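You operate a simulated robot arm through the tools that you are given. There is no shell and no other tool. Be economical: measure what you need, move in short steps, check, and stop when the job is done.

You are at the controls of a simulated robot arm. One attempt, no reset.

## Task
Press the purple housing's seal home; put the housing in the done tray.
Fine: use the seal press first and leave its slide out.

It is judged by the outcome, as a careful person would: the job done as asked, and still so three seconds after it is handed in. It fails if anything else is knocked over, pushed out of place, dropped, spilled or broken. A push-on lid holds only when it is set on centred and level and pressed home; a screw cap is set on level and turned clockwise until tight.

## Robot
A 6-joint arm with a two-finger parallel gripper, fixed in place. Base frame: the origin is at the foot of the arm, x ahead of it, y to its left, z up; the work surface is at about z = 80. Readings come in cm, rad, newtons and seconds.
With the tool pointing down near the work surface it reaches from about 24 to 64 cm from the base axis. Its first joint turns from -1.152 to 1.152 rad. Payload 2.7 kg.
The TCP is the grasp point between the finger pads, 2.3 cm short of the fingertips. In the tool frame z runs along the fingers and y along their closing line. Largest opening 9.4 cm; finger width 3.8, thickness 1; the body of the gripper, 5.4 by 9.6 cm, starts 3.9 cm behind the TCP.
Orientation is that of the tool frame in the base frame, as a unit quaternion [x, y, z, w]. With the fingers straight down and closing along the base's y, the tool's x points along the base's -x, its y along +y and its z along -z.

## Interface
- The arm moves only by the tool servo_tool. Its argument "steps" is a list of rows, each a list of 6 numbers: the shift along the tool's x, y, z in m, then the turn, a rotation vector about the tool's x, y, z in rad. In form: [[tx, ty, tz, ax, ay, az], ...]. A call has 1 to 20 rows; each row shifts and turns the commanded pose from where the row before left it, along the tool's axes as they then stand. "jaw" is the gripper command, from -1 (shut) to 1 (fully open), values between in proportion, set as the call begins (left out, the last holds). Each row takes 0.2 s and may step no farther than 5 cm and 0.15 rad from the row before; otherwise, or with a gripper value out of range, the whole call is refused. Where a pose cannot be reached the arm comes as near as it can. A force on the tool above 60 N (or 10 N above the force at the start of the call, whichever is more), or a blocked arm, ends the call early, and 0.2 s more pass. Each finger travels about 4.5 cm/s and halts on what it meets, pressing with about 36 N; the grip force reading is that of the motor and also rises with nothing between the fingers. The clock runs only during rows and for 0.2 s after the last one: add rows that do not move to give the fingers time. The reply holds the time, the measured pose of the TCP, the force on the tool along the base axes, the opening and the grip force, in the units named above and with some noise.
- Cameras (640 x 400 px; columns grow to the right, rows downward): "scene" is fixed at [8.68, -44.18, 140.52]; the picture's right is [0.64, -0.77, 0.00], its down [-0.43, -0.36, -0.83] and it looks along [0.64, 0.53, -0.56] (base axes); focal length 311 px, centre (320, 200). "wrist" rides on the gripper at [-3.9, 0, -4.4] in the tool frame; the picture's right is [0.00, -1.00, 0.00], its down [0.97, 0.00, -0.24] and it looks along [0.24, 0.00, 0.97] (tool axes); focal length 218 px, centre (320, 200).
- snapshot(camera): a new picture of that camera. It takes no simulated time.
- point_at(camera, pixels): there is no depth. For up to 12 entries [column, row, z] of the newest picture of that camera ("zoom" is the newest enlarged one), the place [x, y] in the base frame at which the ray of that pixel passes the height z, good to about 0.2 cm. It takes no simulated time.
- inspect(camera, box): a new picture of the part [left, top, right, bottom] of that camera's present view, enlarged. It takes no simulated time.
- hand_in(): hands the job in; it is judged then, once.

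Keep the steps short. Do not move on a guess: measure, check each grasp and each placing, and mend mistakes. In all there are 80 turns and 38 pictures (those below and enlarged ones count). Leave the gripper open and the arm clear of the work at the hand-in unless told otherwise, and finish with a single line.

The tools are called by a JSON object that holds its "api" and its "payload". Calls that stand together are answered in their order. servo_tool: Moves the arm, as the interface text tells. Its arguments: {"type":"object","properties":{"steps":{"type":"array","items":{"type":"array","items":{"type":"number"}}},"jaw":{"type":"number"}},"required":["steps"]} The other tools are called the same way: snapshot (camera) takes a picture; point_at (camera, pixels) gives the place at which the rays of pixels pass given heights; inspect (camera, box) takes an enlarged picture of a part of a camera's view; hand_in () hands the job in.

At the start:

```text
time: 0.0
position: [38.43, 2.01, 122.76]
tcp_rot: [0.0, 1.0, 0.0, 0.001]
ft_force: [-0.5, 0.2, 0.6]
width: 9.42
grip_force: 0.0
```

scene: 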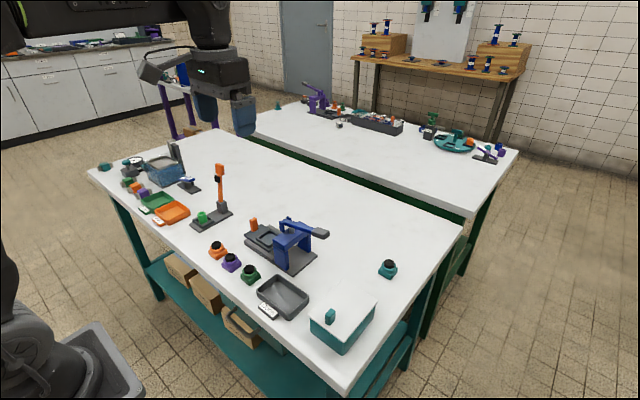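
wrist: 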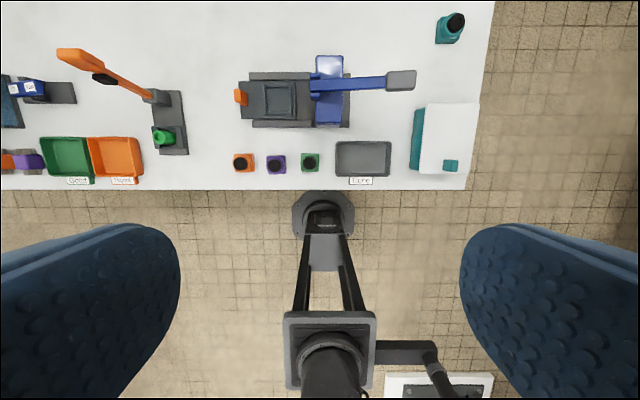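

I see the press (blue frame with lever, grey slide, orange knob), the purple housing and the tray marked "Done". I'll zoom in on them first.

{"api": "inspect", "payload": {"camera": "scene", "box": [190, 200, 350, 330]}}

{"api": "inspect", "payload": {"camera": "wrist", "box": [220, 40, 420, 190]}}

```text
3.08 times, centred on (270, 265) of scene
```

zoom: 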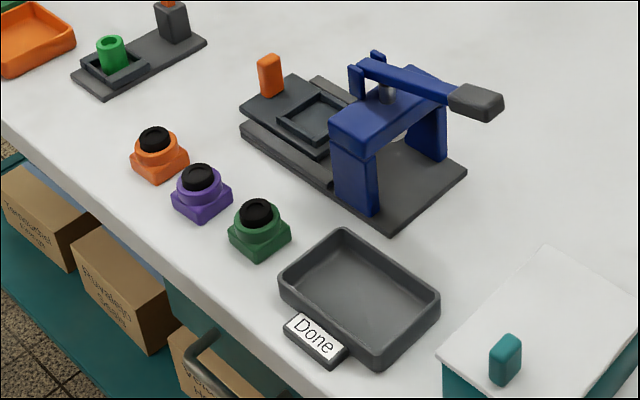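

```text
2.67 times, centred on (320, 115) of wrist
```

zoom: 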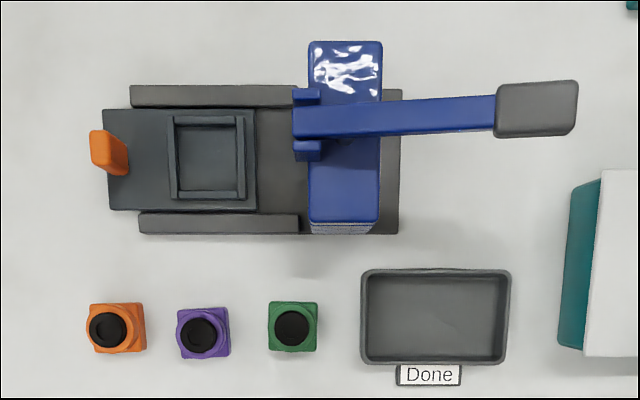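

The nest is on the slide, which is now out. Next I'll get positions for the purple housing, nest, knob, handle and tray from this zoom (housing about 82, nest about 84, lever about 92).

{"api": "point_at", "payload": {"camera": "zoom", "pixels": [[177, 310, 82], [230, 357, 82], [201, 334, 85], [175, 122, 83], [245, 194, 83], [108, 150, 84], [110, 150, 87], [540, 108, 90], [362, 270, 82], [510, 362, 82], [345, 60, 90], [310, 225, 88]]}}

{"api": "point_at", "payload": {"camera": "scene", "pixels": [[232, 256, 85], [232, 271, 80], [254, 219, 87], [255, 230, 83], [320, 233, 90], [320, 233, 94], [282, 268, 80], [310, 243, 80], [258, 240, 83], [223, 262, 80], [231, 250, 86]]}}

```text
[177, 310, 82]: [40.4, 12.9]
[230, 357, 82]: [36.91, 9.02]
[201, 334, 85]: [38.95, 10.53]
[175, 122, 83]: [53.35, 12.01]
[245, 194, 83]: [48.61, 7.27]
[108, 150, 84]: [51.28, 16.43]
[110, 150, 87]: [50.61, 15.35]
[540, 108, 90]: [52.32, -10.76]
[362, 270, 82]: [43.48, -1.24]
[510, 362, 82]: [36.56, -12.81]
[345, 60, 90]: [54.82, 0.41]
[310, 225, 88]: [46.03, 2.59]
```

```text
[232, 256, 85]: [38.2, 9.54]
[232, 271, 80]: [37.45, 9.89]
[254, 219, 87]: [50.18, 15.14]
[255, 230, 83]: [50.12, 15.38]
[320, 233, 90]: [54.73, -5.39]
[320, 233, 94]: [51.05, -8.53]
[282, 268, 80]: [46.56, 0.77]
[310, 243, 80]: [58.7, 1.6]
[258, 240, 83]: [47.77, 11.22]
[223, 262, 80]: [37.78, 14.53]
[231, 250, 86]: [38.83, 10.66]
```

The purple housing is near (38.6, 10.9) and about 3.8 cm square, the nest is near (51, 9.6), and the handle is near (51, -9, 94.7). I'll move above the housing to look closer.

{"api": "servo_tool", "payload": {"steps": [[0, 0.015, 0.04, 0, 0, 0], [0, 0.015, 0.04, 0, 0, 0], [0, 0.015, 0.04, 0, 0, 0], [0, 0.015, 0.04, 0, 0, 0], [0, 0.015, 0.04, 0, 0, 0], [0, 0.014, 0.04, 0, 0, 0], [0, 0, 0, 0, 0, 0]], "jaw": 1}}

{"api": "snapshot", "payload": {"camera": "wrist"}}

```text
time: 1.6
position: [38.46, 10.99, 98.77]
tcp_rot: [0.0, 1.0, 0.001, 0.001]
ft_force: [0.5, -0.7, 0.6]
width: 9.4
grip_force: 0.1
```

```text
33 pictures are left
```

wrist: 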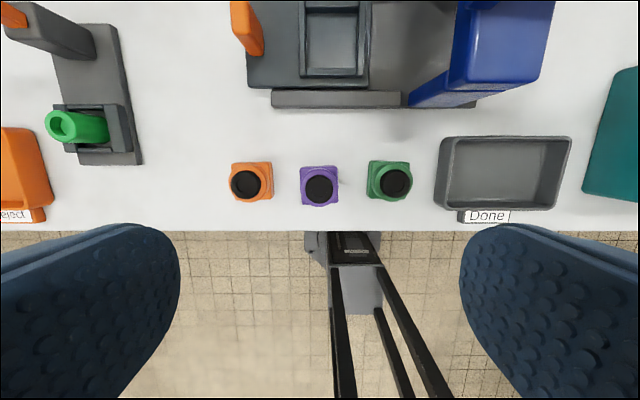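

The housing is at pixel (320, 187). I'll enlarge it to get its angle and neighbour clearances.

{"api": "inspect", "payload": {"camera": "wrist", "box": [220, 130, 420, 230]}}

{"api": "inspect", "payload": {"camera": "wrist", "box": [220, 0, 420, 125]}}

```text
3.20 times, centred on (320, 180) of wrist
```

zoom: 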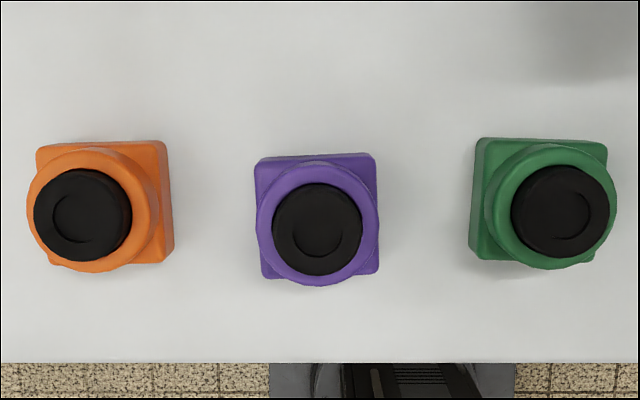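

```text
3.20 times, centred on (320, 62) of wrist
```

zoom: 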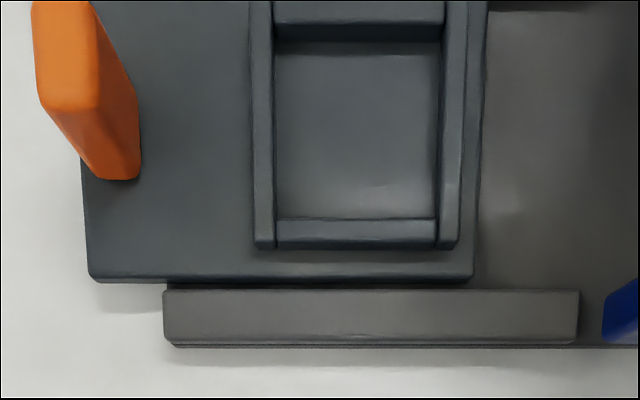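

Gaps to the neighbours are about 2.5 cm each side. I need heights, so I'll take a tight scene zoom on the housings and nest.

{"api": "inspect", "payload": {"camera": "scene", "box": [205, 235, 269, 275]}}

{"api": "inspect", "payload": {"camera": "scene", "box": [242, 210, 332, 270]}}

```text
10.00 times, centred on (237, 255) of scene
```

zoom: 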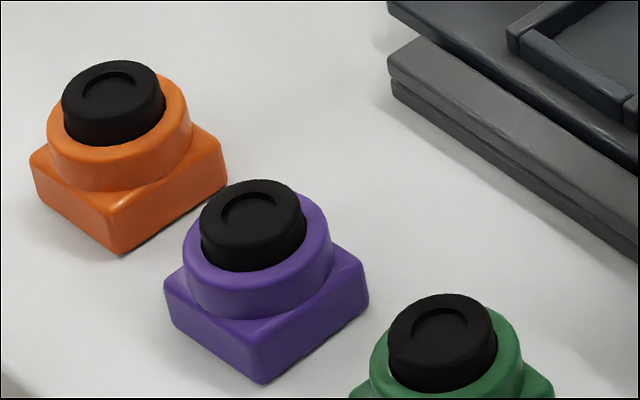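

```text
6.67 times, centred on (287, 240) of scene
```

zoom: 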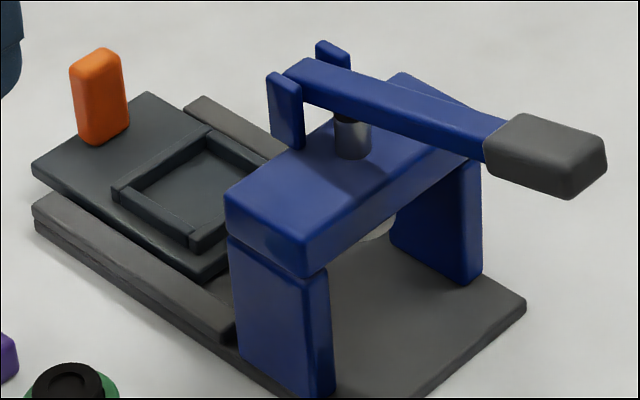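

{"api": "point_at", "payload": {"camera": "scene", "pixels": [[230, 256.2, 83], [230, 256.2, 84], [230, 256.2, 85], [231.2, 273, 80], [221.5, 266.5, 80], [241.7, 267, 80], [221.5, 262.8, 81.4], [241.5, 262.5, 81.4]]}}

{"api": "point_at", "payload": {"camera": "zoom", "pixels": [[118, 187, 83], [192, 237, 83], [205, 132, 83], [192, 237, 84], [198, 280, 82], [32, 168, 82], [150, 95, 82], [95, 55, 86], [560, 130, 94], [560, 130, 95], [35, 222, 80], [380, 228, 85]]}}

{"api": "point_at", "payload": {"camera": "wrist", "pixels": [[319.4, 189, 83], [319.4, 189, 84], [319.4, 189, 85], [300, 167, 81.4], [338, 203, 81.4], [299, 77, 83], [363, 77, 83], [301, 77, 84], [246, 5, 86], [250, 82, 82], [369, 82, 82]]}}

```text
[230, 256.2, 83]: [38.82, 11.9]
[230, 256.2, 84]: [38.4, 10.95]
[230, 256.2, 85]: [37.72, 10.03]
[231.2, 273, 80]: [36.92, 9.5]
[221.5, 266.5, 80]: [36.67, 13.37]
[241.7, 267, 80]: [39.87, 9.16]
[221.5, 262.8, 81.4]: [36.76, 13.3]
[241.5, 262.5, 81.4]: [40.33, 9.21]
```

```text
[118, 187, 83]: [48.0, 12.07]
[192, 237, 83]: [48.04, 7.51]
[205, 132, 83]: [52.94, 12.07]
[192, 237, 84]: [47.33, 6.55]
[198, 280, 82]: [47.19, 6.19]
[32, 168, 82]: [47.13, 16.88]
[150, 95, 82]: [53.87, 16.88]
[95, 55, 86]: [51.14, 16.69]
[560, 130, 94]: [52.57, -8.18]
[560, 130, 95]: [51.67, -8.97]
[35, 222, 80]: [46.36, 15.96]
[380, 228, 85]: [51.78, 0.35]
```

```text
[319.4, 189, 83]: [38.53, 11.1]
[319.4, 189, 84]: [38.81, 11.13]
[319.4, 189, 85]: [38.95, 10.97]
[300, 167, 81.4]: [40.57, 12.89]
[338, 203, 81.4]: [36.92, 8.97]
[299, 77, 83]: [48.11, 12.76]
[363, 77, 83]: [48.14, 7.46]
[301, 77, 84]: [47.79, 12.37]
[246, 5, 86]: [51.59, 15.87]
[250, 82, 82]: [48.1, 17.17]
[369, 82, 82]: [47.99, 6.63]
```

Triangulating gives the housing centre at about (38.7, 11.0), a base about 1.4 cm tall, the ring to about 82.7 and the seal top at about 84. The nest walls top out near 83, so I'll grip the ring with the fingertips only. The housing is yawed about 3°. I'll narrow the jaw to about 5.4 cm, turn to match and descend partway.

{"api": "servo_tool", "payload": {"steps": [[0, 0, 0, 0, 0, -0.055], [0, 0, 0, 0, 0, 0], [0, 0, 0, 0, 0, 0], [-0.002, 0, 0.03, 0, 0, 0], [0, 0, 0.03, 0, 0, 0], [0, 0, 0.03, 0, 0, 0], [0, 0, 0.02, 0, 0, 0], [0, 0, 0, 0, 0, 0]], "jaw": 0.15}}

{"api": "snapshot", "payload": {"camera": "wrist"}}

```text
time: 3.4
position: [38.52, 11.02, 87.72]
tcp_rot: [-0.029, 1.0, 0.0, 0.002]
ft_force: [-0.5, -0.5, 0.1]
width: 5.38
grip_force: 0.0
```

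```text
28 pictures are left
```

wrist: 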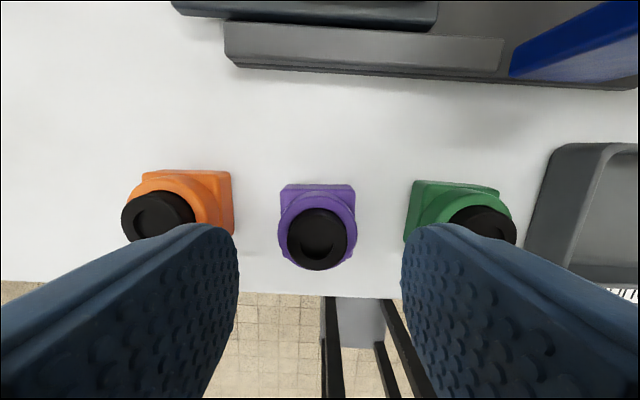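

Aligned. I'll check the centring from the seal top (319, 236) and the base top corners.

{"api": "point_at", "payload": {"camera": "wrist", "pixels": [[318, 234, 84], [280, 188, 81.3], [355, 188, 81.3], [317, 270, 82.7]]}}

```text
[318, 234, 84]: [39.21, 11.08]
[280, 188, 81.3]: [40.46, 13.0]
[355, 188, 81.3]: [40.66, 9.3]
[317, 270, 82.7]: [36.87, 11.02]
```

Centre is (38.7, 11.1). I'll descend to TCP z about 83.8 and close on the ring.

{"api": "servo_tool", "payload": {"steps": [[-0.0017, 0.0006, 0.01, 0, 0, 0], [0, 0, 0.015, 0, 0, 0], [0, 0, 0.0142, 0, 0, 0], [0, 0, 0, 0, 0, 0]]}}

{"api": "servo_tool", "payload": {"steps": [[0, 0, 0, 0, 0, 0], [0, 0, 0, 0, 0, 0], [0, 0, 0, 0, 0, 0], [0, 0, 0, 0, 0, 0]], "jaw": -1}}

{"api": "snapshot", "payload": {"camera": "wrist"}}

```text
time: 4.4
position: [38.86, 11.09, 83.81]
tcp_rot: [-0.028, 1.0, 0.0, 0.001]
ft_force: [0.3, -0.4, 0.1]
width: 5.39
grip_force: 0.0
```

```text
time: 5.4
position: [38.82, 11.0, 83.79]
tcp_rot: [-0.028, 1.0, 0.0, 0.0]
ft_force: [0.1, 0.0, -0.7]
width: 3.72
grip_force: 36.2
```

```text
27 pictures are left
```

wrist: 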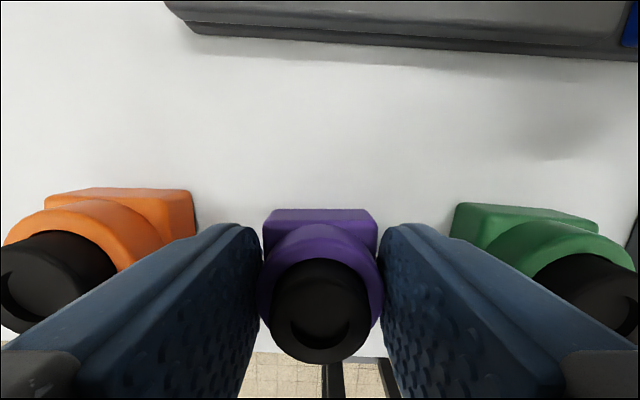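

Held (3.72 cm, 36 N). I'll lift, square up and move toward the nest, stopping short to look.

{"api": "servo_tool", "payload": {"steps": [[0, 0, -0.02, 0, 0, 0], [0, 0, -0.03, 0, 0, 0], [0, 0, -0.03, 0, 0, 0], [0, 0, 0, 0, 0, 0.056], [-0.03, -0.006, 0, 0, 0, 0], [-0.03, -0.006, 0, 0, 0, 0], [0, 0, 0, 0, 0, 0]]}}

{"api": "snapshot", "payload": {"camera": "wrist"}}

```text
time: 7.0
position: [44.93, 9.56, 91.75]
tcp_rot: [0.0, 1.0, 0.0, 0.0]
ft_force: [-0.4, 0.2, -2.2]
width: 3.73
grip_force: 36.1
```

```text
26 pictures are left
```

wrist: 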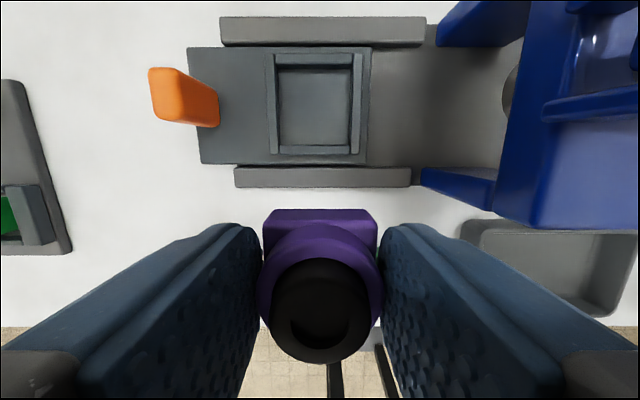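

Clear view of the nest. I'll measure the inner wall edges and the base's lines.

{"api": "point_at", "payload": {"camera": "wrist", "pixels": [[265, 105, 83], [362, 105, 83], [277, 105, 83], [352, 105, 83], [314, 54, 83], [314, 154, 83], [314, 66, 83], [314, 145, 83], [187, 48, 82], [371, 48, 82], [200, 164, 82], [366, 164, 82]]}}

{"api": "inspect", "payload": {"camera": "wrist", "box": [240, 35, 400, 135]}}

{"api": "inspect", "payload": {"camera": "scene", "box": [220, 195, 300, 245]}}

```text
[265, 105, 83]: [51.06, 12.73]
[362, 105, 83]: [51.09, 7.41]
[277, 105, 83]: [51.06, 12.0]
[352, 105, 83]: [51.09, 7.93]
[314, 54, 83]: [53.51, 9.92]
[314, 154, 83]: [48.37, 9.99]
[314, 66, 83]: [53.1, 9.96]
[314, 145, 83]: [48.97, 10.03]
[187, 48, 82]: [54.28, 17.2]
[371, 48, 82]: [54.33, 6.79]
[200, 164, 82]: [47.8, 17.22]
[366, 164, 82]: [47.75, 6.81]
```

```text
4.00 times, centred on (320, 85) of wrist
```

zoom: 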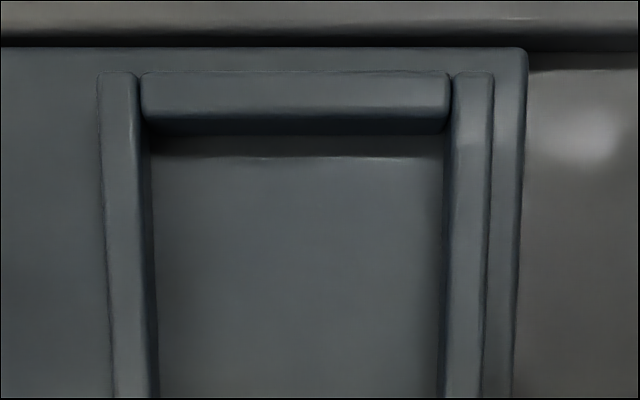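

```text
8.00 times, centred on (260, 220) of scene
```

zoom: 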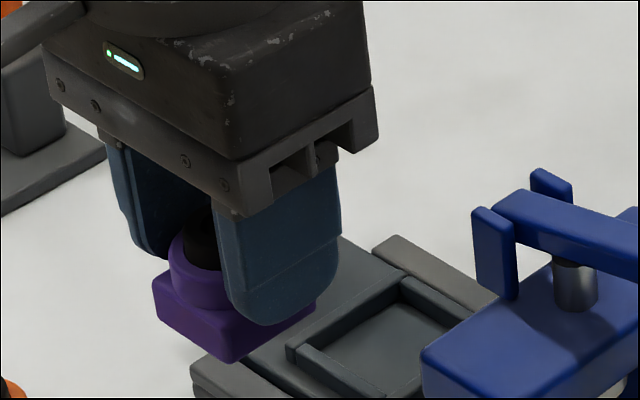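

{"api": "point_at", "payload": {"camera": "wrist", "pixels": [[265, 212, 89.2], [377, 212, 89.2], [318, 363, 91.8], [321, 259, 91.8]]}}

{"api": "inspect", "payload": {"camera": "wrist", "box": [240, 190, 400, 290]}}

```text
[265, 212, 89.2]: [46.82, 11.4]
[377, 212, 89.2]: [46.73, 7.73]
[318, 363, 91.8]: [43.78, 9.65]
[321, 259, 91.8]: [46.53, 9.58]
```

```text
4.00 times, centred on (320, 240) of wrist
```

zoom: 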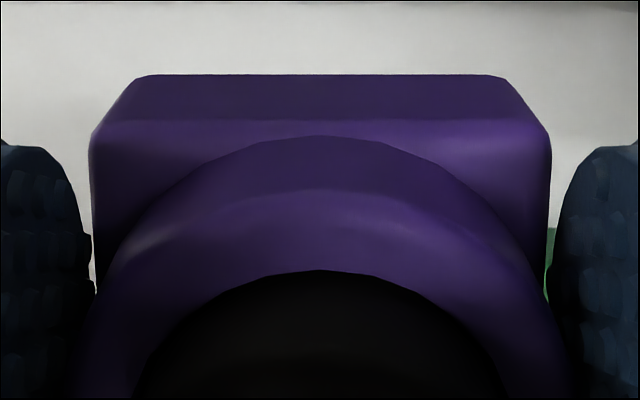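

Housing is square in the grip, its centre about 0.15 cm behind the TCP in x. The nest centre is (51.05, 9.97), so I'll move to (51.2, 9.97) and lower to just above the walls.

{"api": "servo_tool", "payload": {"steps": [[-0.031, 0.002, 0, 0, 0, 0], [-0.0317, 0.0021, 0, 0, 0, 0], [0, 0, 0, 0, 0, 0], [0, 0, 0.02, 0, 0, 0], [0, 0, 0.022, 0, 0, 0], [0, 0, 0, 0, 0, 0]]}}

{"api": "snapshot", "payload": {"camera": "wrist"}}

{"api": "inspect", "payload": {"camera": "scene", "box": [240, 210, 304, 250]}}

```text
time: 8.4
position: [51.21, 10.07, 87.62]
tcp_rot: [-0.001, 1.0, 0.0, 0.0]
ft_force: [0.0, -0.5, -1.7]
width: 3.72
grip_force: 35.2
```

```text
22 pictures are left
```

wrist: 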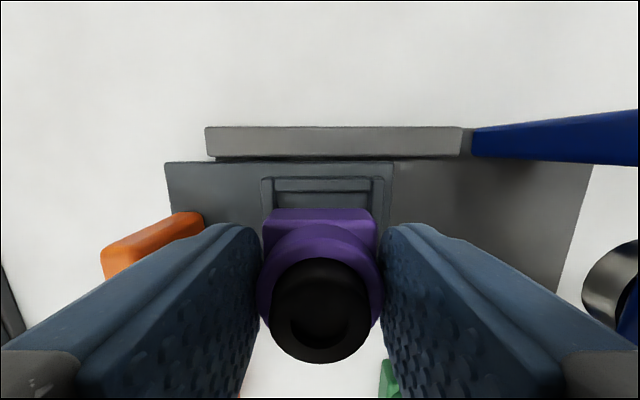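

```text
10.00 times, centred on (272, 230) of scene
```

zoom: 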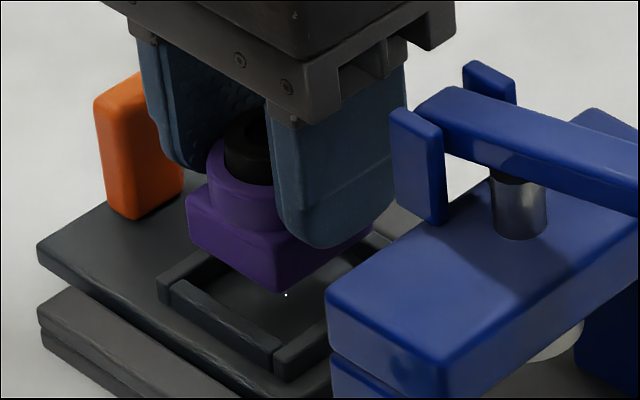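

{"api": "inspect", "payload": {"camera": "wrist", "box": [240, 150, 400, 250]}}

```text
4.00 times, centred on (320, 200) of wrist
```

zoom: 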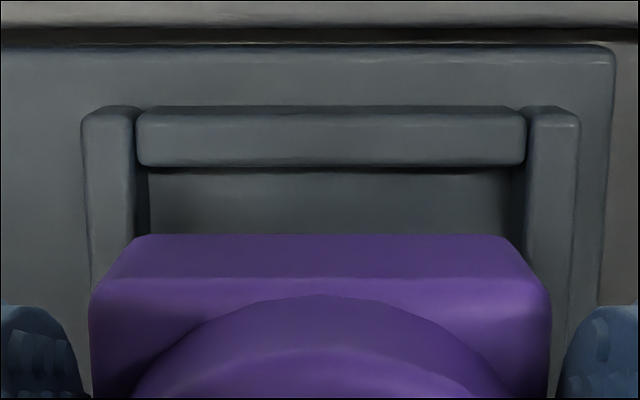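

{"api": "point_at", "payload": {"camera": "wrist", "pixels": [[322, 191, 82.4], [322, 178, 82.4], [320, 209.2, 83.85], [320, 219.5, 85.2], [320, 161.5, 81.4], [274, 191, 82.4], [371, 191, 82.4]]}}

{"api": "point_at", "payload": {"camera": "scene", "pixels": [[256, 239, 82.4], [267.5, 247.5, 82.4], [257.5, 238.3, 82.4], [267, 245.5, 82.4], [267.5, 239, 83.85], [244, 235, 81.4]]}}

```text
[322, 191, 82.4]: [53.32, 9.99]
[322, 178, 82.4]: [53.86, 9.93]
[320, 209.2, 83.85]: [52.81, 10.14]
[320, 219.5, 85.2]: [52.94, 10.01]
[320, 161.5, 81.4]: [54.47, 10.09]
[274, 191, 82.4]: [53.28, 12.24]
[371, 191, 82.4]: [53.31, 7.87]
```

```text
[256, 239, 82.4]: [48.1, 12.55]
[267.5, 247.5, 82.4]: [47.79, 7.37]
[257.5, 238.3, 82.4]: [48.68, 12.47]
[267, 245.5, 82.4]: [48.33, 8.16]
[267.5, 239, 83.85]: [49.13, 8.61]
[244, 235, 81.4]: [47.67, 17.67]
```

Housing x is centred; in y I'll shift 0.12 cm toward -y, then lower gently to TCP z about 85.3, watching force.

{"api": "servo_tool", "payload": {"steps": [[-0.0005, -0.0012, 0, 0, 0, 0], [0, 0, 0.008, 0, 0, 0], [0, 0, 0.007, 0, 0, 0], [0, 0, 0.004, 0, 0, 0], [0, 0, 0, 0, 0, 0]]}}

{"api": "inspect", "payload": {"camera": "wrist", "box": [240, 150, 400, 250]}}

```text
time: 9.6
position: [51.24, 10.03, 85.74]
tcp_rot: [0.0, 1.0, 0.0, 0.0]
ft_force: [-0.3, 0.4, -1.5]
width: 3.72
grip_force: 36.3
```

```text
4.00 times, centred on (320, 200) of wrist
```

zoom: 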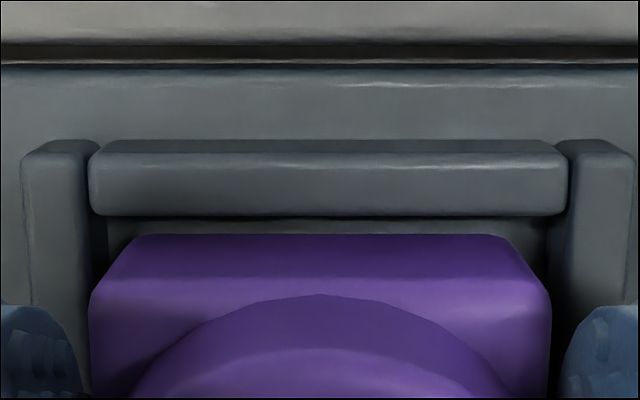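

It's between the walls with a slight residual offset (320 vs 329 zoom px, about 0.1 cm). I'll correct that and lower until contact.

{"api": "servo_tool", "payload": {"steps": [[0, -0.001, 0.001, 0, 0, 0], [0, 0, 0.002, 0, 0, 0], [0, 0, 0.002, 0, 0, 0], [0, 0, 0, 0, 0, 0]]}}

```text
time: 10.6
position: [51.26, 10.04, 85.48]
tcp_rot: [0.0, 1.0, 0.0, 0.004]
ft_force: [-8.4, -3.3, 31.5]
width: 3.75
grip_force: 36.4
```

Contact at z about 85.5, with some side force. I'll check whether that's the nest floor or a wall.

{"api": "inspect", "payload": {"camera": "wrist", "box": [240, 150, 400, 250]}}

{"api": "inspect", "payload": {"camera": "scene", "box": [240, 210, 304, 250]}}

```text
4.00 times, centred on (320, 200) of wrist
```

zoom: 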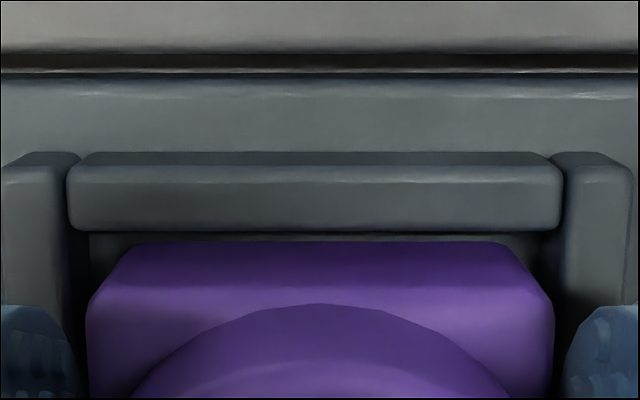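

```text
10.00 times, centred on (272, 230) of scene
```

zoom: 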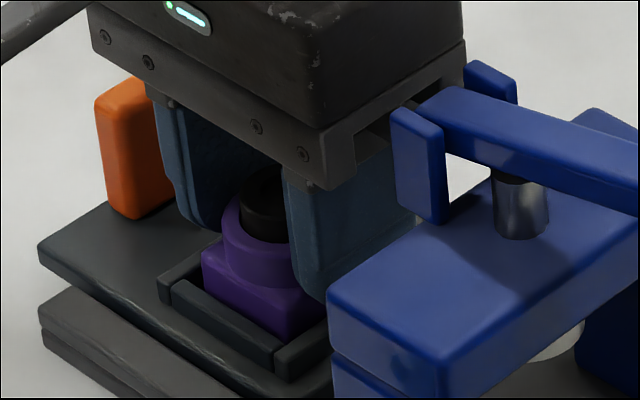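

The base is inside all four walls (base centre 320, nest centre about 315). I'll ease the load and open gently.

{"api": "servo_tool", "payload": {"steps": [[0, 0, -0.0015, 0, 0, 0], [0, 0, 0, 0, 0, 0]]}}

{"api": "servo_tool", "payload": {"steps": [[0, 0, 0, 0, 0, 0], [0, 0, 0, 0, 0, 0], [0, 0, 0, 0, 0, 0]], "jaw": 0.15}}

{"api": "servo_tool", "payload": {"steps": [[0, 0, -0.02, 0, 0, 0], [0, 0, -0.04, 0, 0, 0], [0, 0, -0.04, 0, 0, 0], [0.03, 0, 0, 0, 0, 0], [0.02, 0, 0, 0, 0, 0], [0, 0, 0, 0, 0, 0]]}}

{"api": "inspect", "payload": {"camera": "wrist", "box": [220, 40, 420, 165]}}

{"api": "inspect", "payload": {"camera": "scene", "box": [240, 205, 336, 265]}}

```text
time: 11.2
position: [51.36, 9.91, 85.5]
tcp_rot: [0.0, 1.0, 0.0, 0.002]
ft_force: [5.7, -1.9, 14.9]
width: 3.72
grip_force: 35.7
```

```text
time: 12.0
position: [51.13, 9.99, 85.35]
tcp_rot: [0.0, 1.0, 0.0, 0.001]
ft_force: [0.3, -0.6, -0.6]
width: 5.4
grip_force: 0.1
```

```text
time: 13.4
position: [46.15, 9.86, 95.27]
tcp_rot: [0.0, 1.0, 0.0, 0.002]
ft_force: [-0.7, 0.0, 0.6]
width: 5.4
grip_force: 0.0
```

```text
3.20 times, centred on (320, 102) of wrist
```

zoom: 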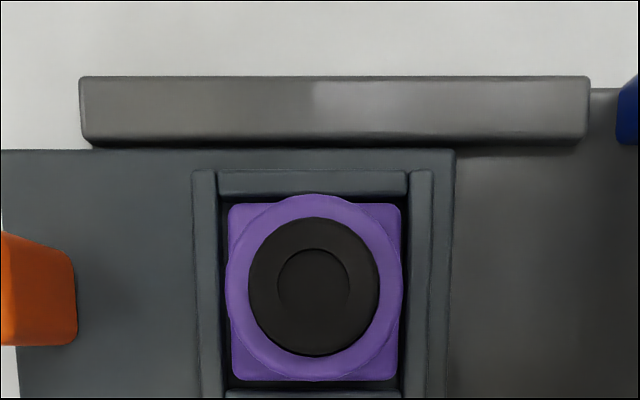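

```text
6.67 times, centred on (288, 235) of scene
```

zoom: 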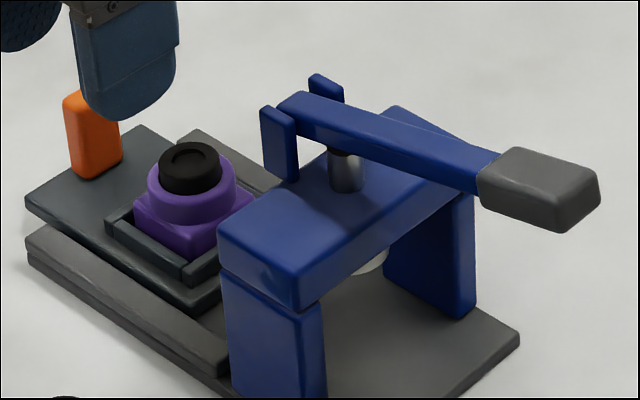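

The housing sits level and square in the nest. Next I'll push the slide in by its orange knob, gripping with the fingers closing along x. I'll move over the knob and turn the tool -90°.

{"api": "servo_tool", "payload": {"steps": [[-0.016, 0.027, 0, 0, 0, 0], [-0.016, 0.027, 0, 0, 0, 0], [-0.0165, 0.025, 0, 0, 0, 0], [0, 0, 0, 0, 0, -0.1428], [0, 0, 0, 0, 0, -0.1428], [0, 0, 0, 0, 0, -0.1428], [0, 0, 0, 0, 0, -0.1428], [0, 0, 0, 0, 0, -0.1428], [0, 0, 0, 0, 0, -0.1428], [0, 0, 0, 0, 0, -0.1428], [0, 0, 0, 0, 0, -0.1428], [0, 0, 0, 0, 0, -0.1428], [0, 0, 0, 0, 0, -0.1428], [0, 0, 0, 0, 0, -0.1428], [0, 0, 0, 0, 0, 0]]}}

{"api": "snapshot", "payload": {"camera": "wrist"}}

```text
time: 16.6
position: [51.01, 18.01, 95.44]
tcp_rot: [0.708, -0.707, 0.001, 0.0]
ft_force: [-0.5, -0.6, 0.3]
width: 5.38
grip_force: 0.1
```

```text
14 pictures are left
```

wrist: 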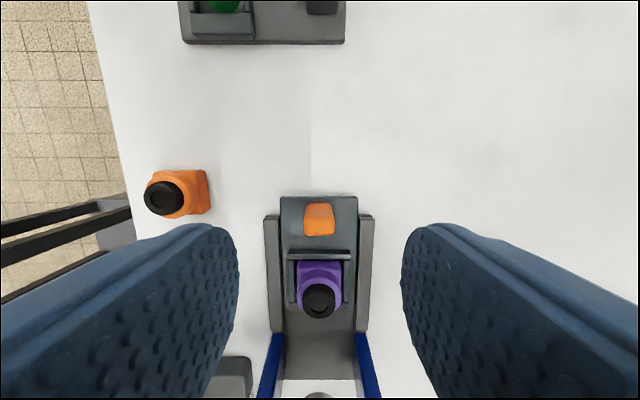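

Knob seen at (320, 218). Measuring it and the frame.

{"api": "point_at", "payload": {"camera": "wrist", "pixels": [[319, 210, 84.8], [303, 235, 84.8], [335, 235, 84.8], [319, 236, 84.8], [319, 203, 84.8], [319, 312, 84.8], [319, 393, 85], [282, 335, 86], [355, 335, 86], [319, 197, 81.4]]}}

```text
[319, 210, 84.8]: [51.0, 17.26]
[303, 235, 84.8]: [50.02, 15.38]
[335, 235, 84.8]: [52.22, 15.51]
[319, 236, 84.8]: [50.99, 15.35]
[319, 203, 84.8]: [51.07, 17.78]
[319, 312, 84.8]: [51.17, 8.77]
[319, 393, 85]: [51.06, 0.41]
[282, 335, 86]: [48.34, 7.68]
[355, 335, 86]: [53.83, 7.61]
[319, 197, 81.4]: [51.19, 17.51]
```

Knob centre is about (51.1, 16.1). I'll descend to z 84.4 around it and close.

{"api": "servo_tool", "payload": {"steps": [[0.016, -0.001, 0.02, 0, 0, 0], [0, 0, 0.04, 0, 0, 0], [0, 0, 0.03, 0, 0, 0], [0, 0, 0.02, 0, 0, 0], [0, 0, 0, 0, 0, 0]]}}

{"api": "servo_tool", "payload": {"steps": [[0, 0, 0, 0, 0, 0], [0, 0, 0, 0, 0, 0], [0, 0, 0, 0, 0, 0], [0, 0, 0, 0, 0, 0], [0, 0, 0, 0, 0, 0]], "jaw": -1}}

```text
time: 17.8
position: [51.16, 16.29, 84.41]
tcp_rot: [-0.706, 0.708, -0.001, 0.0]
ft_force: [0.8, 0.9, 0.2]
width: 5.39
grip_force: 0.0
```

```text
time: 19.0
position: [51.1, 16.33, 84.36]
tcp_rot: [0.707, -0.707, 0.0, 0.002]
ft_force: [-30.2, -1.4, 7.4]
width: 2.18
grip_force: 45.2
```

Knob gripped at 2.18 cm with a 30 N sideways bias. I'll relieve that by 1 mm, then push the slide 3 cm toward -y.

{"api": "servo_tool", "payload": {"steps": [[0, 0.001, 0, 0, 0, 0], [0, 0, 0, 0, 0, 0]]}}

{"api": "servo_tool", "payload": {"steps": [[0.005, 0, 0, 0, 0, 0], [0.01, 0, 0, 0, 0, 0], [0.01, 0, 0, 0, 0, 0], [0.005, 0, 0, 0, 0, 0], [0, 0, 0, 0, 0, 0]]}}

```text
time: 19.6
position: [50.98, 16.29, 84.35]
tcp_rot: [0.707, -0.707, 0.0, 0.0]
ft_force: [-21.2, -0.1, 0.5]
width: 2.16
grip_force: 45.4
```

```text
time: 20.8
position: [51.07, 13.47, 84.36]
tcp_rot: [-0.706, 0.709, 0.0, 0.001]
ft_force: [-16.2, 25.1, -8.4]
width: 2.19
grip_force: 45.1
```

The slide moves with about 25 N drag. I'll ease the sideways bias a little more and continue 4 cm.

{"api": "servo_tool", "payload": {"steps": [[0.005, 0.0008, 0, 0, 0, 0], [0.01, 0, 0, 0, 0, 0], [0.01, 0, 0, 0, 0, 0], [0.01, 0, 0, 0, 0, 0], [0.005, 0, 0, 0, 0, 0], [0, 0, 0, 0, 0, 0]]}}

{"api": "inspect", "payload": {"camera": "scene", "box": [240, 200, 336, 260]}}

```text
time: 21.3
position: [51.0, 13.2, 84.42]
tcp_rot: [-0.703, 0.711, 0.0, 0.006]
ft_force: [2.5, 11.1, -3.3]
width: 2.18
grip_force: 44.3
stopped in row 2: the force on the tool passed its limit (the readings are from after the stop); the commanded pose is now the measured one
```

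```text
6.67 times, centred on (288, 230) of scene
```

zoom: 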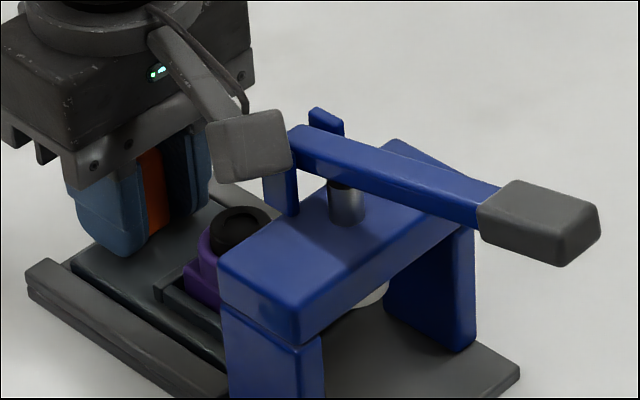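

The tool has a bracket on its +x side (grey box, zoom (250, 145)), and it has met the lever pivot ear. I'll release the knob, back off, rise and turn 180° so the bracket faces away.

{"api": "servo_tool", "payload": {"steps": [[0, 0, 0, 0, 0, 0], [0, 0, 0, 0, 0, 0], [0, 0, 0, 0, 0, 0], [0, 0, 0, 0, 0, 0], [-0.01, 0, 0, 0, 0, 0], [-0.01, 0, 0, 0, 0, 0], [0, 0, -0.03, 0, 0, 0], [0, 0, -0.04, 0, 0, 0], [0, 0, -0.04, 0, 0, 0], [0, 0, 0, 0, 0, 0]], "jaw": 0.15}}

{"api": "servo_tool", "payload": {"steps": [[0, 0, 0, 0, 0, 0.15], [0, 0, 0, 0, 0, 0.15], [0, 0, 0, 0, 0, 0.15], [0, 0, 0, 0, 0, 0.15], [0, 0, 0, 0, 0, 0.15], [0, 0, 0, 0, 0, 0.15], [0, 0, 0, 0, 0, 0.15], [0, 0, 0, 0, 0, 0.15], [0, 0, 0, 0, 0, 0.15], [0, 0, 0, 0, 0, 0.15], [0, 0, 0, 0, 0, 0.0708], [0, 0, 0, 0, 0, 0]]}}

{"api": "servo_tool", "payload": {"steps": [[0, 0, 0, 0, 0, 0.15], [0, 0, 0, 0, 0, 0.15], [0, 0, 0, 0, 0, 0.15], [0, 0, 0, 0, 0, 0.15], [0, 0, 0, 0, 0, 0.15], [0, 0, 0, 0, 0, 0.15], [0, 0, 0, 0, 0, 0.15], [0, 0, 0, 0, 0, 0.15], [0, 0, 0, 0, 0, 0.15], [0, 0, 0, 0, 0, 0.15], [0, 0, 0, 0, 0, 0.0708], [0, 0, 0, 0, 0, 0]]}}

{"api": "snapshot", "payload": {"camera": "wrist"}}

```text
time: 23.5
position: [50.89, 15.07, 95.32]
tcp_rot: [-0.704, 0.71, 0.0, 0.006]
ft_force: [0.1, -0.4, 0.3]
width: 5.42
grip_force: 0.1
```

```text
time: 26.1
position: [50.9, 15.03, 95.56]
tcp_rot: [0.005, 1.0, 0.004, 0.004]
ft_force: [-0.6, 0.2, 0.4]
width: 5.4
grip_force: 0.0
```

```text
time: 28.7
position: [50.85, 14.92, 95.42]
tcp_rot: [0.71, 0.704, 0.005, -0.001]
ft_force: [0.4, 0.3, 0.1]
width: 5.42
grip_force: 0.0
```

```text
12 pictures are left
```

wrist: 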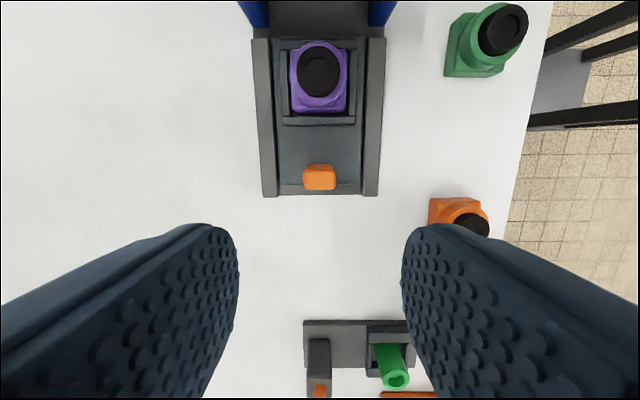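

{"api": "point_at", "payload": {"camera": "wrist", "pixels": [[319, 168, 84.8], [303, 172, 84.8], [335, 172, 84.8], [319, 186, 84.8], [319, 190, 81.8], [319, 70, 85.5], [258, 20, 86], [379, 20, 86]]}}

```text
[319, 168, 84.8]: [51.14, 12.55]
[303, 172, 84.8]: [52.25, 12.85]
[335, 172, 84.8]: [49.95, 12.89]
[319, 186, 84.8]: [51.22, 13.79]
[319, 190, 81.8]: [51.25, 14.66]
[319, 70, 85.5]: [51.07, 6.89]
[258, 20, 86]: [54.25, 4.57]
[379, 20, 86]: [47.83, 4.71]
```

Knob is at (51.15, 13.0). To keep the body far from the frame I'll push it with closed fingers from behind: close, then descend at y 15.9.

{"api": "servo_tool", "payload": {"steps": [[0.01, 0.003, 0, 0, 0, -0.008], [0, 0, 0, 0, 0, 0], [0, 0, 0, 0, 0, 0], [0, 0, 0, 0, 0, 0], [0, 0, 0, 0, 0, 0], [0, 0, 0.04, 0, 0, 0], [0, 0, 0.04, 0, 0, 0], [0, 0, 0.029, 0, 0, 0], [0, 0, 0, 0, 0, 0]], "jaw": -1}}

{"api": "servo_tool", "payload": {"steps": [[-0.005, 0, 0, 0, 0, 0], [-0.005, 0, 0, 0, 0, 0], [-0.005, 0, 0, 0, 0, 0], [-0.005, 0, 0, 0, 0, 0], [-0.005, 0, 0, 0, 0, 0], [-0.005, 0, 0, 0, 0, 0], [-0.005, 0, 0, 0, 0, 0], [0, 0, 0, 0, 0, 0]]}}

```text
time: 30.7
position: [51.45, 16.18, 84.48]
tcp_rot: [0.707, 0.707, 0.005, -0.001]
ft_force: [0.6, 0.2, 1.0]
width: 0.0
grip_force: 36.3
```

```text
time: 32.5
position: [51.27, 12.38, 84.53]
tcp_rot: [0.707, 0.707, 0.005, 0.0]
ft_force: [0.1, 0.1, -0.5]
width: 0.01
grip_force: 35.7
```

It moves with no resistance when pushed. I'll continue in small steps until it stops.

{"api": "servo_tool", "payload": {"steps": [[-0.005, 0, 0, 0, 0, 0], [-0.005, 0, 0, 0, 0, 0], [-0.005, 0, 0, 0, 0, 0], [-0.005, 0, 0, 0, 0, 0], [0, 0, 0, 0, 0, 0]]}}

{"api": "snapshot", "payload": {"camera": "wrist"}}

```text
time: 33.7
position: [51.32, 10.56, 84.48]
tcp_rot: [0.707, 0.707, 0.006, 0.0]
ft_force: [0.1, 0.8, 0.3]
width: 0.0
grip_force: 36.1
```

```text
11 pictures are left
```

wrist: 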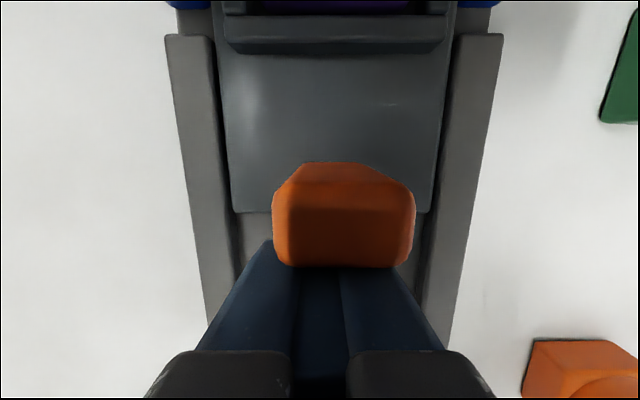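

Pushing well behind the knob. I'll keep going in 3 mm steps until resistance shows.

{"api": "servo_tool", "payload": {"steps": [[-0.003, 0, 0, 0, 0, 0], [-0.003, 0, 0, 0, 0, 0], [-0.003, 0, 0, 0, 0, 0], [-0.003, 0, 0, 0, 0, 0], [-0.003, 0, 0, 0, 0, 0], [0, 0, 0, 0, 0, 0]]}}

{"api": "servo_tool", "payload": {"steps": [[-0.003, 0, 0, 0, 0, 0], [-0.003, 0, 0, 0, 0, 0], [-0.003, 0, 0, 0, 0, 0], [0, 0, 0, 0, 0, 0]]}}

```text
time: 35.1
position: [51.37, 9.58, 84.34]
tcp_rot: [0.705, 0.709, 0.009, 0.0]
ft_force: [9.1, 39.0, -9.6]
width: 0.01
grip_force: 35.4
```

```text
time: 35.7
position: [51.28, 9.58, 84.49]
tcp_rot: [0.704, 0.71, 0.011, -0.001]
ft_force: [2.1, 9.8, -3.2]
width: 0.0
grip_force: 36.2
stopped in row 2: the force on the tool passed its limit (the readings are from after the stop); the commanded pose is now the measured one
```

Firm stop at TCP y 9.58, about 9 cm of travel, which puts the nest at about y 0.9. I'll back off, rise, and check the alignment under the ram.

{"api": "servo_tool", "payload": {"steps": [[0.01, 0, 0, 0, 0, 0], [0.02, 0, 0, 0, 0, 0], [0.02, 0, -0.02, 0, 0, 0], [0, 0, -0.04, 0, 0, 0], [0, 0, -0.04, 0, 0, 0], [0, 0, -0.04, 0, 0, 0], [0, 0, 0, 0, 0, 0]]}}

{"api": "inspect", "payload": {"camera": "scene", "box": [240, 205, 336, 275]}}

```text
time: 37.3
position: [51.05, 14.28, 98.48]
tcp_rot: [0.704, 0.71, 0.01, -0.002]
ft_force: [0.9, -0.6, 0.0]
width: 0.0
grip_force: 36.0
```

```text
5.71 times, centred on (288, 240) of scene
```

zoom: 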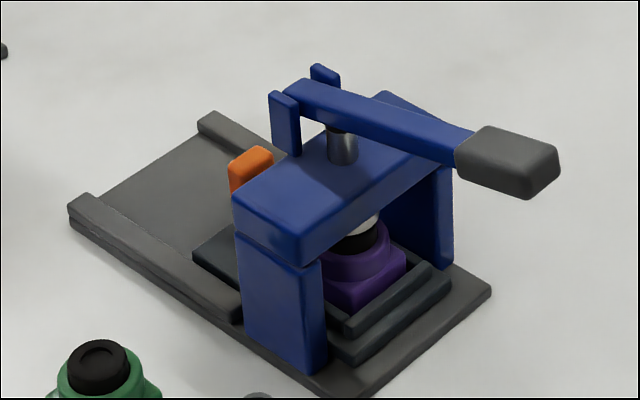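

The slide is home and the seal is centred under the ram foot. Now the lever: I'll level the tool, rise, go over the handle at about (51, -9) and turn back to the standard heading.

{"api": "servo_tool", "payload": {"steps": [[0, 0, -0.04, 0.011, -0.017, 0], [-0.04, 0, -0.01, 0, 0, 0], [-0.045, 0, 0, 0, 0, 0], [-0.045, 0, 0, 0, 0, 0], [-0.045, 0, 0, 0, 0, 0], [-0.045, 0, 0, 0, 0, 0], [-0.01, 0, 0, 0, 0, 0], [0, 0, 0, 0, 0, 0]]}}

{"api": "servo_tool", "payload": {"steps": [[0, 0, 0, 0, 0, -0.15], [0, 0, 0, 0, 0, -0.15], [0, 0, 0, 0, 0, -0.15], [0, 0, 0, 0, 0, -0.15], [0, 0, 0, 0, 0, -0.15], [0, 0, 0, 0, 0, -0.15], [0, 0, 0, 0, 0, -0.15], [0, 0, 0, 0, 0, -0.15], [0, 0, 0, 0, 0, -0.15], [0, 0, 0, 0, 0, -0.15], [0, 0, 0, 0, 0, -0.07], [0, 0, 0, 0, 0, 0]]}}

{"api": "snapshot", "payload": {"camera": "wrist"}}

```text
time: 39.1
position: [51.19, -8.95, 103.57]
tcp_rot: [0.704, 0.71, 0.0, 0.0]
ft_force: [-0.4, 0.1, 0.0]
width: 0.0
grip_force: 36.3
```

```text
time: 41.7
position: [51.36, -8.86, 103.69]
tcp_rot: [-0.004, 1.0, 0.001, 0.001]
ft_force: [0.3, 0.0, 0.4]
width: 0.03
grip_force: 36.3
```

```text
9 pictures are left
```

wrist: 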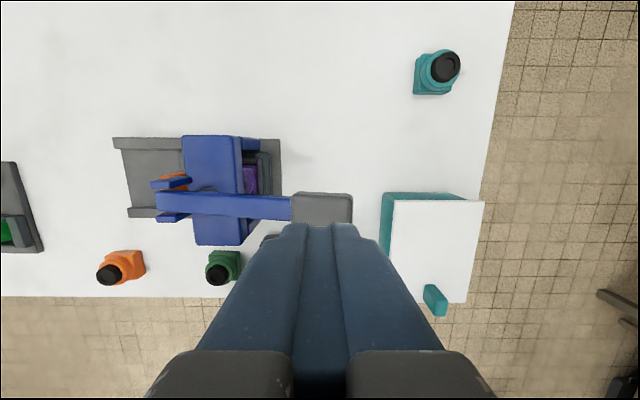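

{"api": "point_at", "payload": {"camera": "wrist", "pixels": [[322, 194, 95], [291, 205, 95], [353, 205, 95], [160, 193, 95], [160, 213, 95], [388, 210, 86]]}}

```text
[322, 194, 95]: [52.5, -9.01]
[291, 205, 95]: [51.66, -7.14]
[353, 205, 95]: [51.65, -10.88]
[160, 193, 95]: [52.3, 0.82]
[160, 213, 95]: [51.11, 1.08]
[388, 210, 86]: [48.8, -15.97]
```

Handle spans y -7.1 to -10.9, right under the closed fingers. I'll lower to near contact at TCP z about 98, then press in small steps.

{"api": "servo_tool", "payload": {"steps": [[0, 0, 0.02, 0, 0, 0], [0, 0, 0.02, 0, 0, 0], [0, 0, 0.01, 0, 0, 0], [0, 0, 0.005, 0, 0, 0], [0, 0, 0.005, 0, 0, 0], [0, 0, 0, 0, 0, 0]]}}

{"api": "servo_tool", "payload": {"steps": [[0, 0, 0.005, 0, 0, 0], [0, 0, 0.005, 0, 0, 0], [0, 0, 0.005, 0, 0, 0], [0, 0, 0.005, 0, 0, 0], [0, 0, 0, 0, 0, 0]]}}

```text
time: 43.1
position: [51.35, -8.79, 97.68]
tcp_rot: [-0.003, 1.0, 0.0, 0.0]
ft_force: [0.2, -0.3, 0.2]
width: 0.02
grip_force: 36.4
```

```text
time: 44.3
position: [51.22, -8.8, 95.55]
tcp_rot: [-0.003, 1.0, 0.0, 0.001]
ft_force: [0.7, -1.0, 1.6]
width: 0.03
grip_force: 35.7
```

{"api": "servo_tool", "payload": {"steps": [[0, 0, 0.005, 0, 0, 0], [0, 0, 0.005, 0, 0, 0], [0, 0, 0.005, 0, 0, 0], [0, 0, 0.005, 0, 0, 0], [0, 0, 0, 0, 0, 0]]}}

{"api": "inspect", "payload": {"camera": "scene", "box": [240, 190, 352, 260]}}

```text
time: 45.5
position: [51.29, -8.84, 93.42]
tcp_rot: [-0.004, 1.0, 0.0, 0.0]
ft_force: [1.8, -0.2, 1.7]
width: 0.01
grip_force: 35.7
```

```text
5.71 times, centred on (296, 225) of scene
```

zoom: 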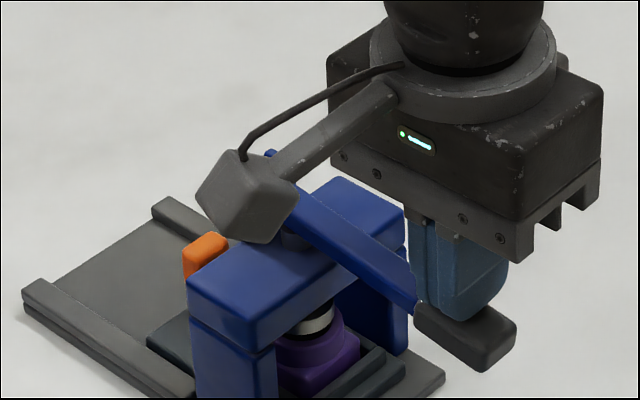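

The lever is following and the ram is on its way down. Continuing until firm resistance.

{"api": "servo_tool", "payload": {"steps": [[0, 0, 0.004, 0, 0, 0], [0, 0, 0.004, 0, 0, 0], [0, 0, 0.004, 0, 0, 0], [0, 0, 0.004, 0, 0, 0], [0, 0, 0, 0, 0, 0]]}}

{"api": "servo_tool", "payload": {"steps": [[0, 0, 0.004, 0, 0, 0], [0, 0, 0.004, 0, 0, 0], [0, 0, 0.004, 0, 0, 0], [0, 0, 0.004, 0, 0, 0], [0, 0, 0, 0, 0, 0]]}}

```text
time: 46.7
position: [51.34, -8.91, 91.96]
tcp_rot: [-0.002, 1.0, -0.001, 0.001]
ft_force: [0.6, 1.0, 2.6]
width: 0.0
grip_force: 36.2
```

```text
time: 47.7
position: [51.36, -8.9, 91.4]
tcp_rot: [-0.005, 1.0, -0.001, 0.003]
ft_force: [-10.2, -1.2, 18.8]
width: 0.0
grip_force: 35.6
stopped in row 4: the force on the tool passed its limit (the readings are from after the stop); the commanded pose is now the measured one
```

Hit the 60 N limit at z 91.4. I'll press again to see whether that's a hard stop.

{"api": "servo_tool", "payload": {"steps": [[0, 0, 0.002, 0, 0, 0], [0, 0, 0.002, 0, 0, 0], [0, 0, 0.002, 0, 0, 0], [0, 0, 0.002, 0, 0, 0], [0, 0, 0, 0, 0, 0]]}}

{"api": "inspect", "payload": {"camera": "scene", "box": [262, 220, 326, 260]}}

```text
time: 48.5
position: [51.44, -8.95, 91.33]
tcp_rot: [-0.004, 1.0, -0.002, 0.005]
ft_force: [-10.8, -0.6, 18.0]
width: 0.03
grip_force: 36.1
stopped in row 3: the force on the tool passed its limit (the readings are from after the stop); the commanded pose is now the measured one
```

```text
10.00 times, centred on (294, 240) of scene
```

zoom: 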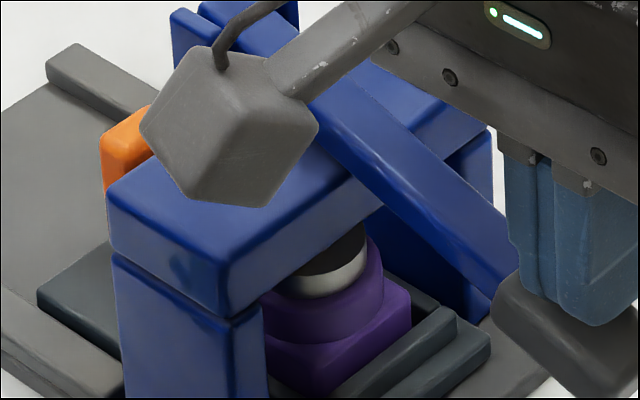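

Hard stop: the ram foot is down on the purple ring and no black seal shows above it. I'll raise the arm and see whether the lever returns.

{"api": "servo_tool", "payload": {"steps": [[0, 0, -0.01, 0, 0, 0], [0, 0, -0.03, 0, 0, 0], [0, 0, -0.04, 0, 0, 0], [0, 0, -0.04, 0, 0, 0], [0, 0, -0.02, 0, 0, 0], [0, 0, 0, 0, 0, 0]]}}

{"api": "inspect", "payload": {"camera": "scene", "box": [245, 205, 341, 265]}}

```text
time: 49.9
position: [51.41, -8.8, 104.99]
tcp_rot: [-0.004, 1.0, -0.001, 0.005]
ft_force: [1.0, -0.1, -0.2]
width: 0.0
grip_force: 35.7
```

```text
6.67 times, centred on (293, 235) of scene
```

zoom: 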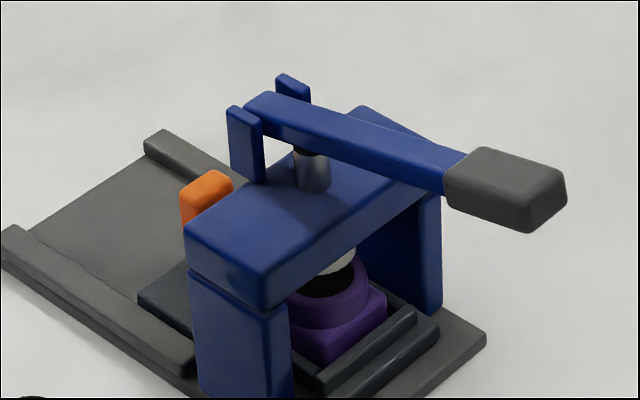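

Lever returned by itself and the seal looks flush. Now I'll pull the slide back out: travel over to the knob at about (51, 7.0), turn +90° with the bracket away from the frame, and open the jaw to about 5.

{"api": "servo_tool", "payload": {"steps": [[0.004, 0.043, 0, -0.002, 0.01, 0], [0, 0.043, 0, 0, 0, 0], [0, 0.043, 0, 0, 0, 0], [0, 0.043, 0, 0, 0, 0], [0, 0.01, 0, 0, 0, 0], [0, 0, 0, 0, 0, 0.15], [0, 0, 0, 0, 0, 0.15], [0, 0, 0, 0, 0, 0.15], [0, 0, 0, 0, 0, 0.15], [0, 0, 0, 0, 0, 0.15], [0, 0, 0, 0, 0, 0.15], [0, 0, 0, 0, 0, 0.15], [0, 0, 0, 0, 0, 0.15], [0, 0, 0, 0, 0, 0.15], [0, 0, 0, 0, 0, 0.15], [0, 0, 0, 0, 0, 0.07], [0, 0, 0, 0, 0, 0]], "jaw": 0.15}}

{"api": "snapshot", "payload": {"camera": "wrist"}}

```text
time: 53.5
position: [50.74, 9.21, 105.13]
tcp_rot: [0.703, 0.711, 0.001, 0.001]
ft_force: [0.0, 0.3, -0.6]
width: 5.4
grip_force: 0.2
```

```text
5 pictures are left
```

wrist: 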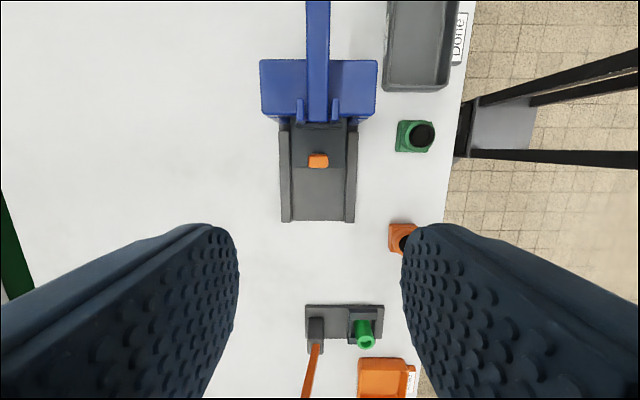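

{"api": "point_at", "payload": {"camera": "wrist", "pixels": [[318, 155, 84.8], [308, 158, 84.8], [328, 158, 84.8], [318, 166, 84.8], [318, 124, 94], [299, 118, 93], [318, 119, 88], [318, 168, 82]]}}

```text
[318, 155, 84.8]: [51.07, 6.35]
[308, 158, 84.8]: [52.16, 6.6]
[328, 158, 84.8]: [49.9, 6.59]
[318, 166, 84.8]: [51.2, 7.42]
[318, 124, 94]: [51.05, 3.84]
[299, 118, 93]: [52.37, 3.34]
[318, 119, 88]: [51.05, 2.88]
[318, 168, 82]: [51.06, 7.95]
```

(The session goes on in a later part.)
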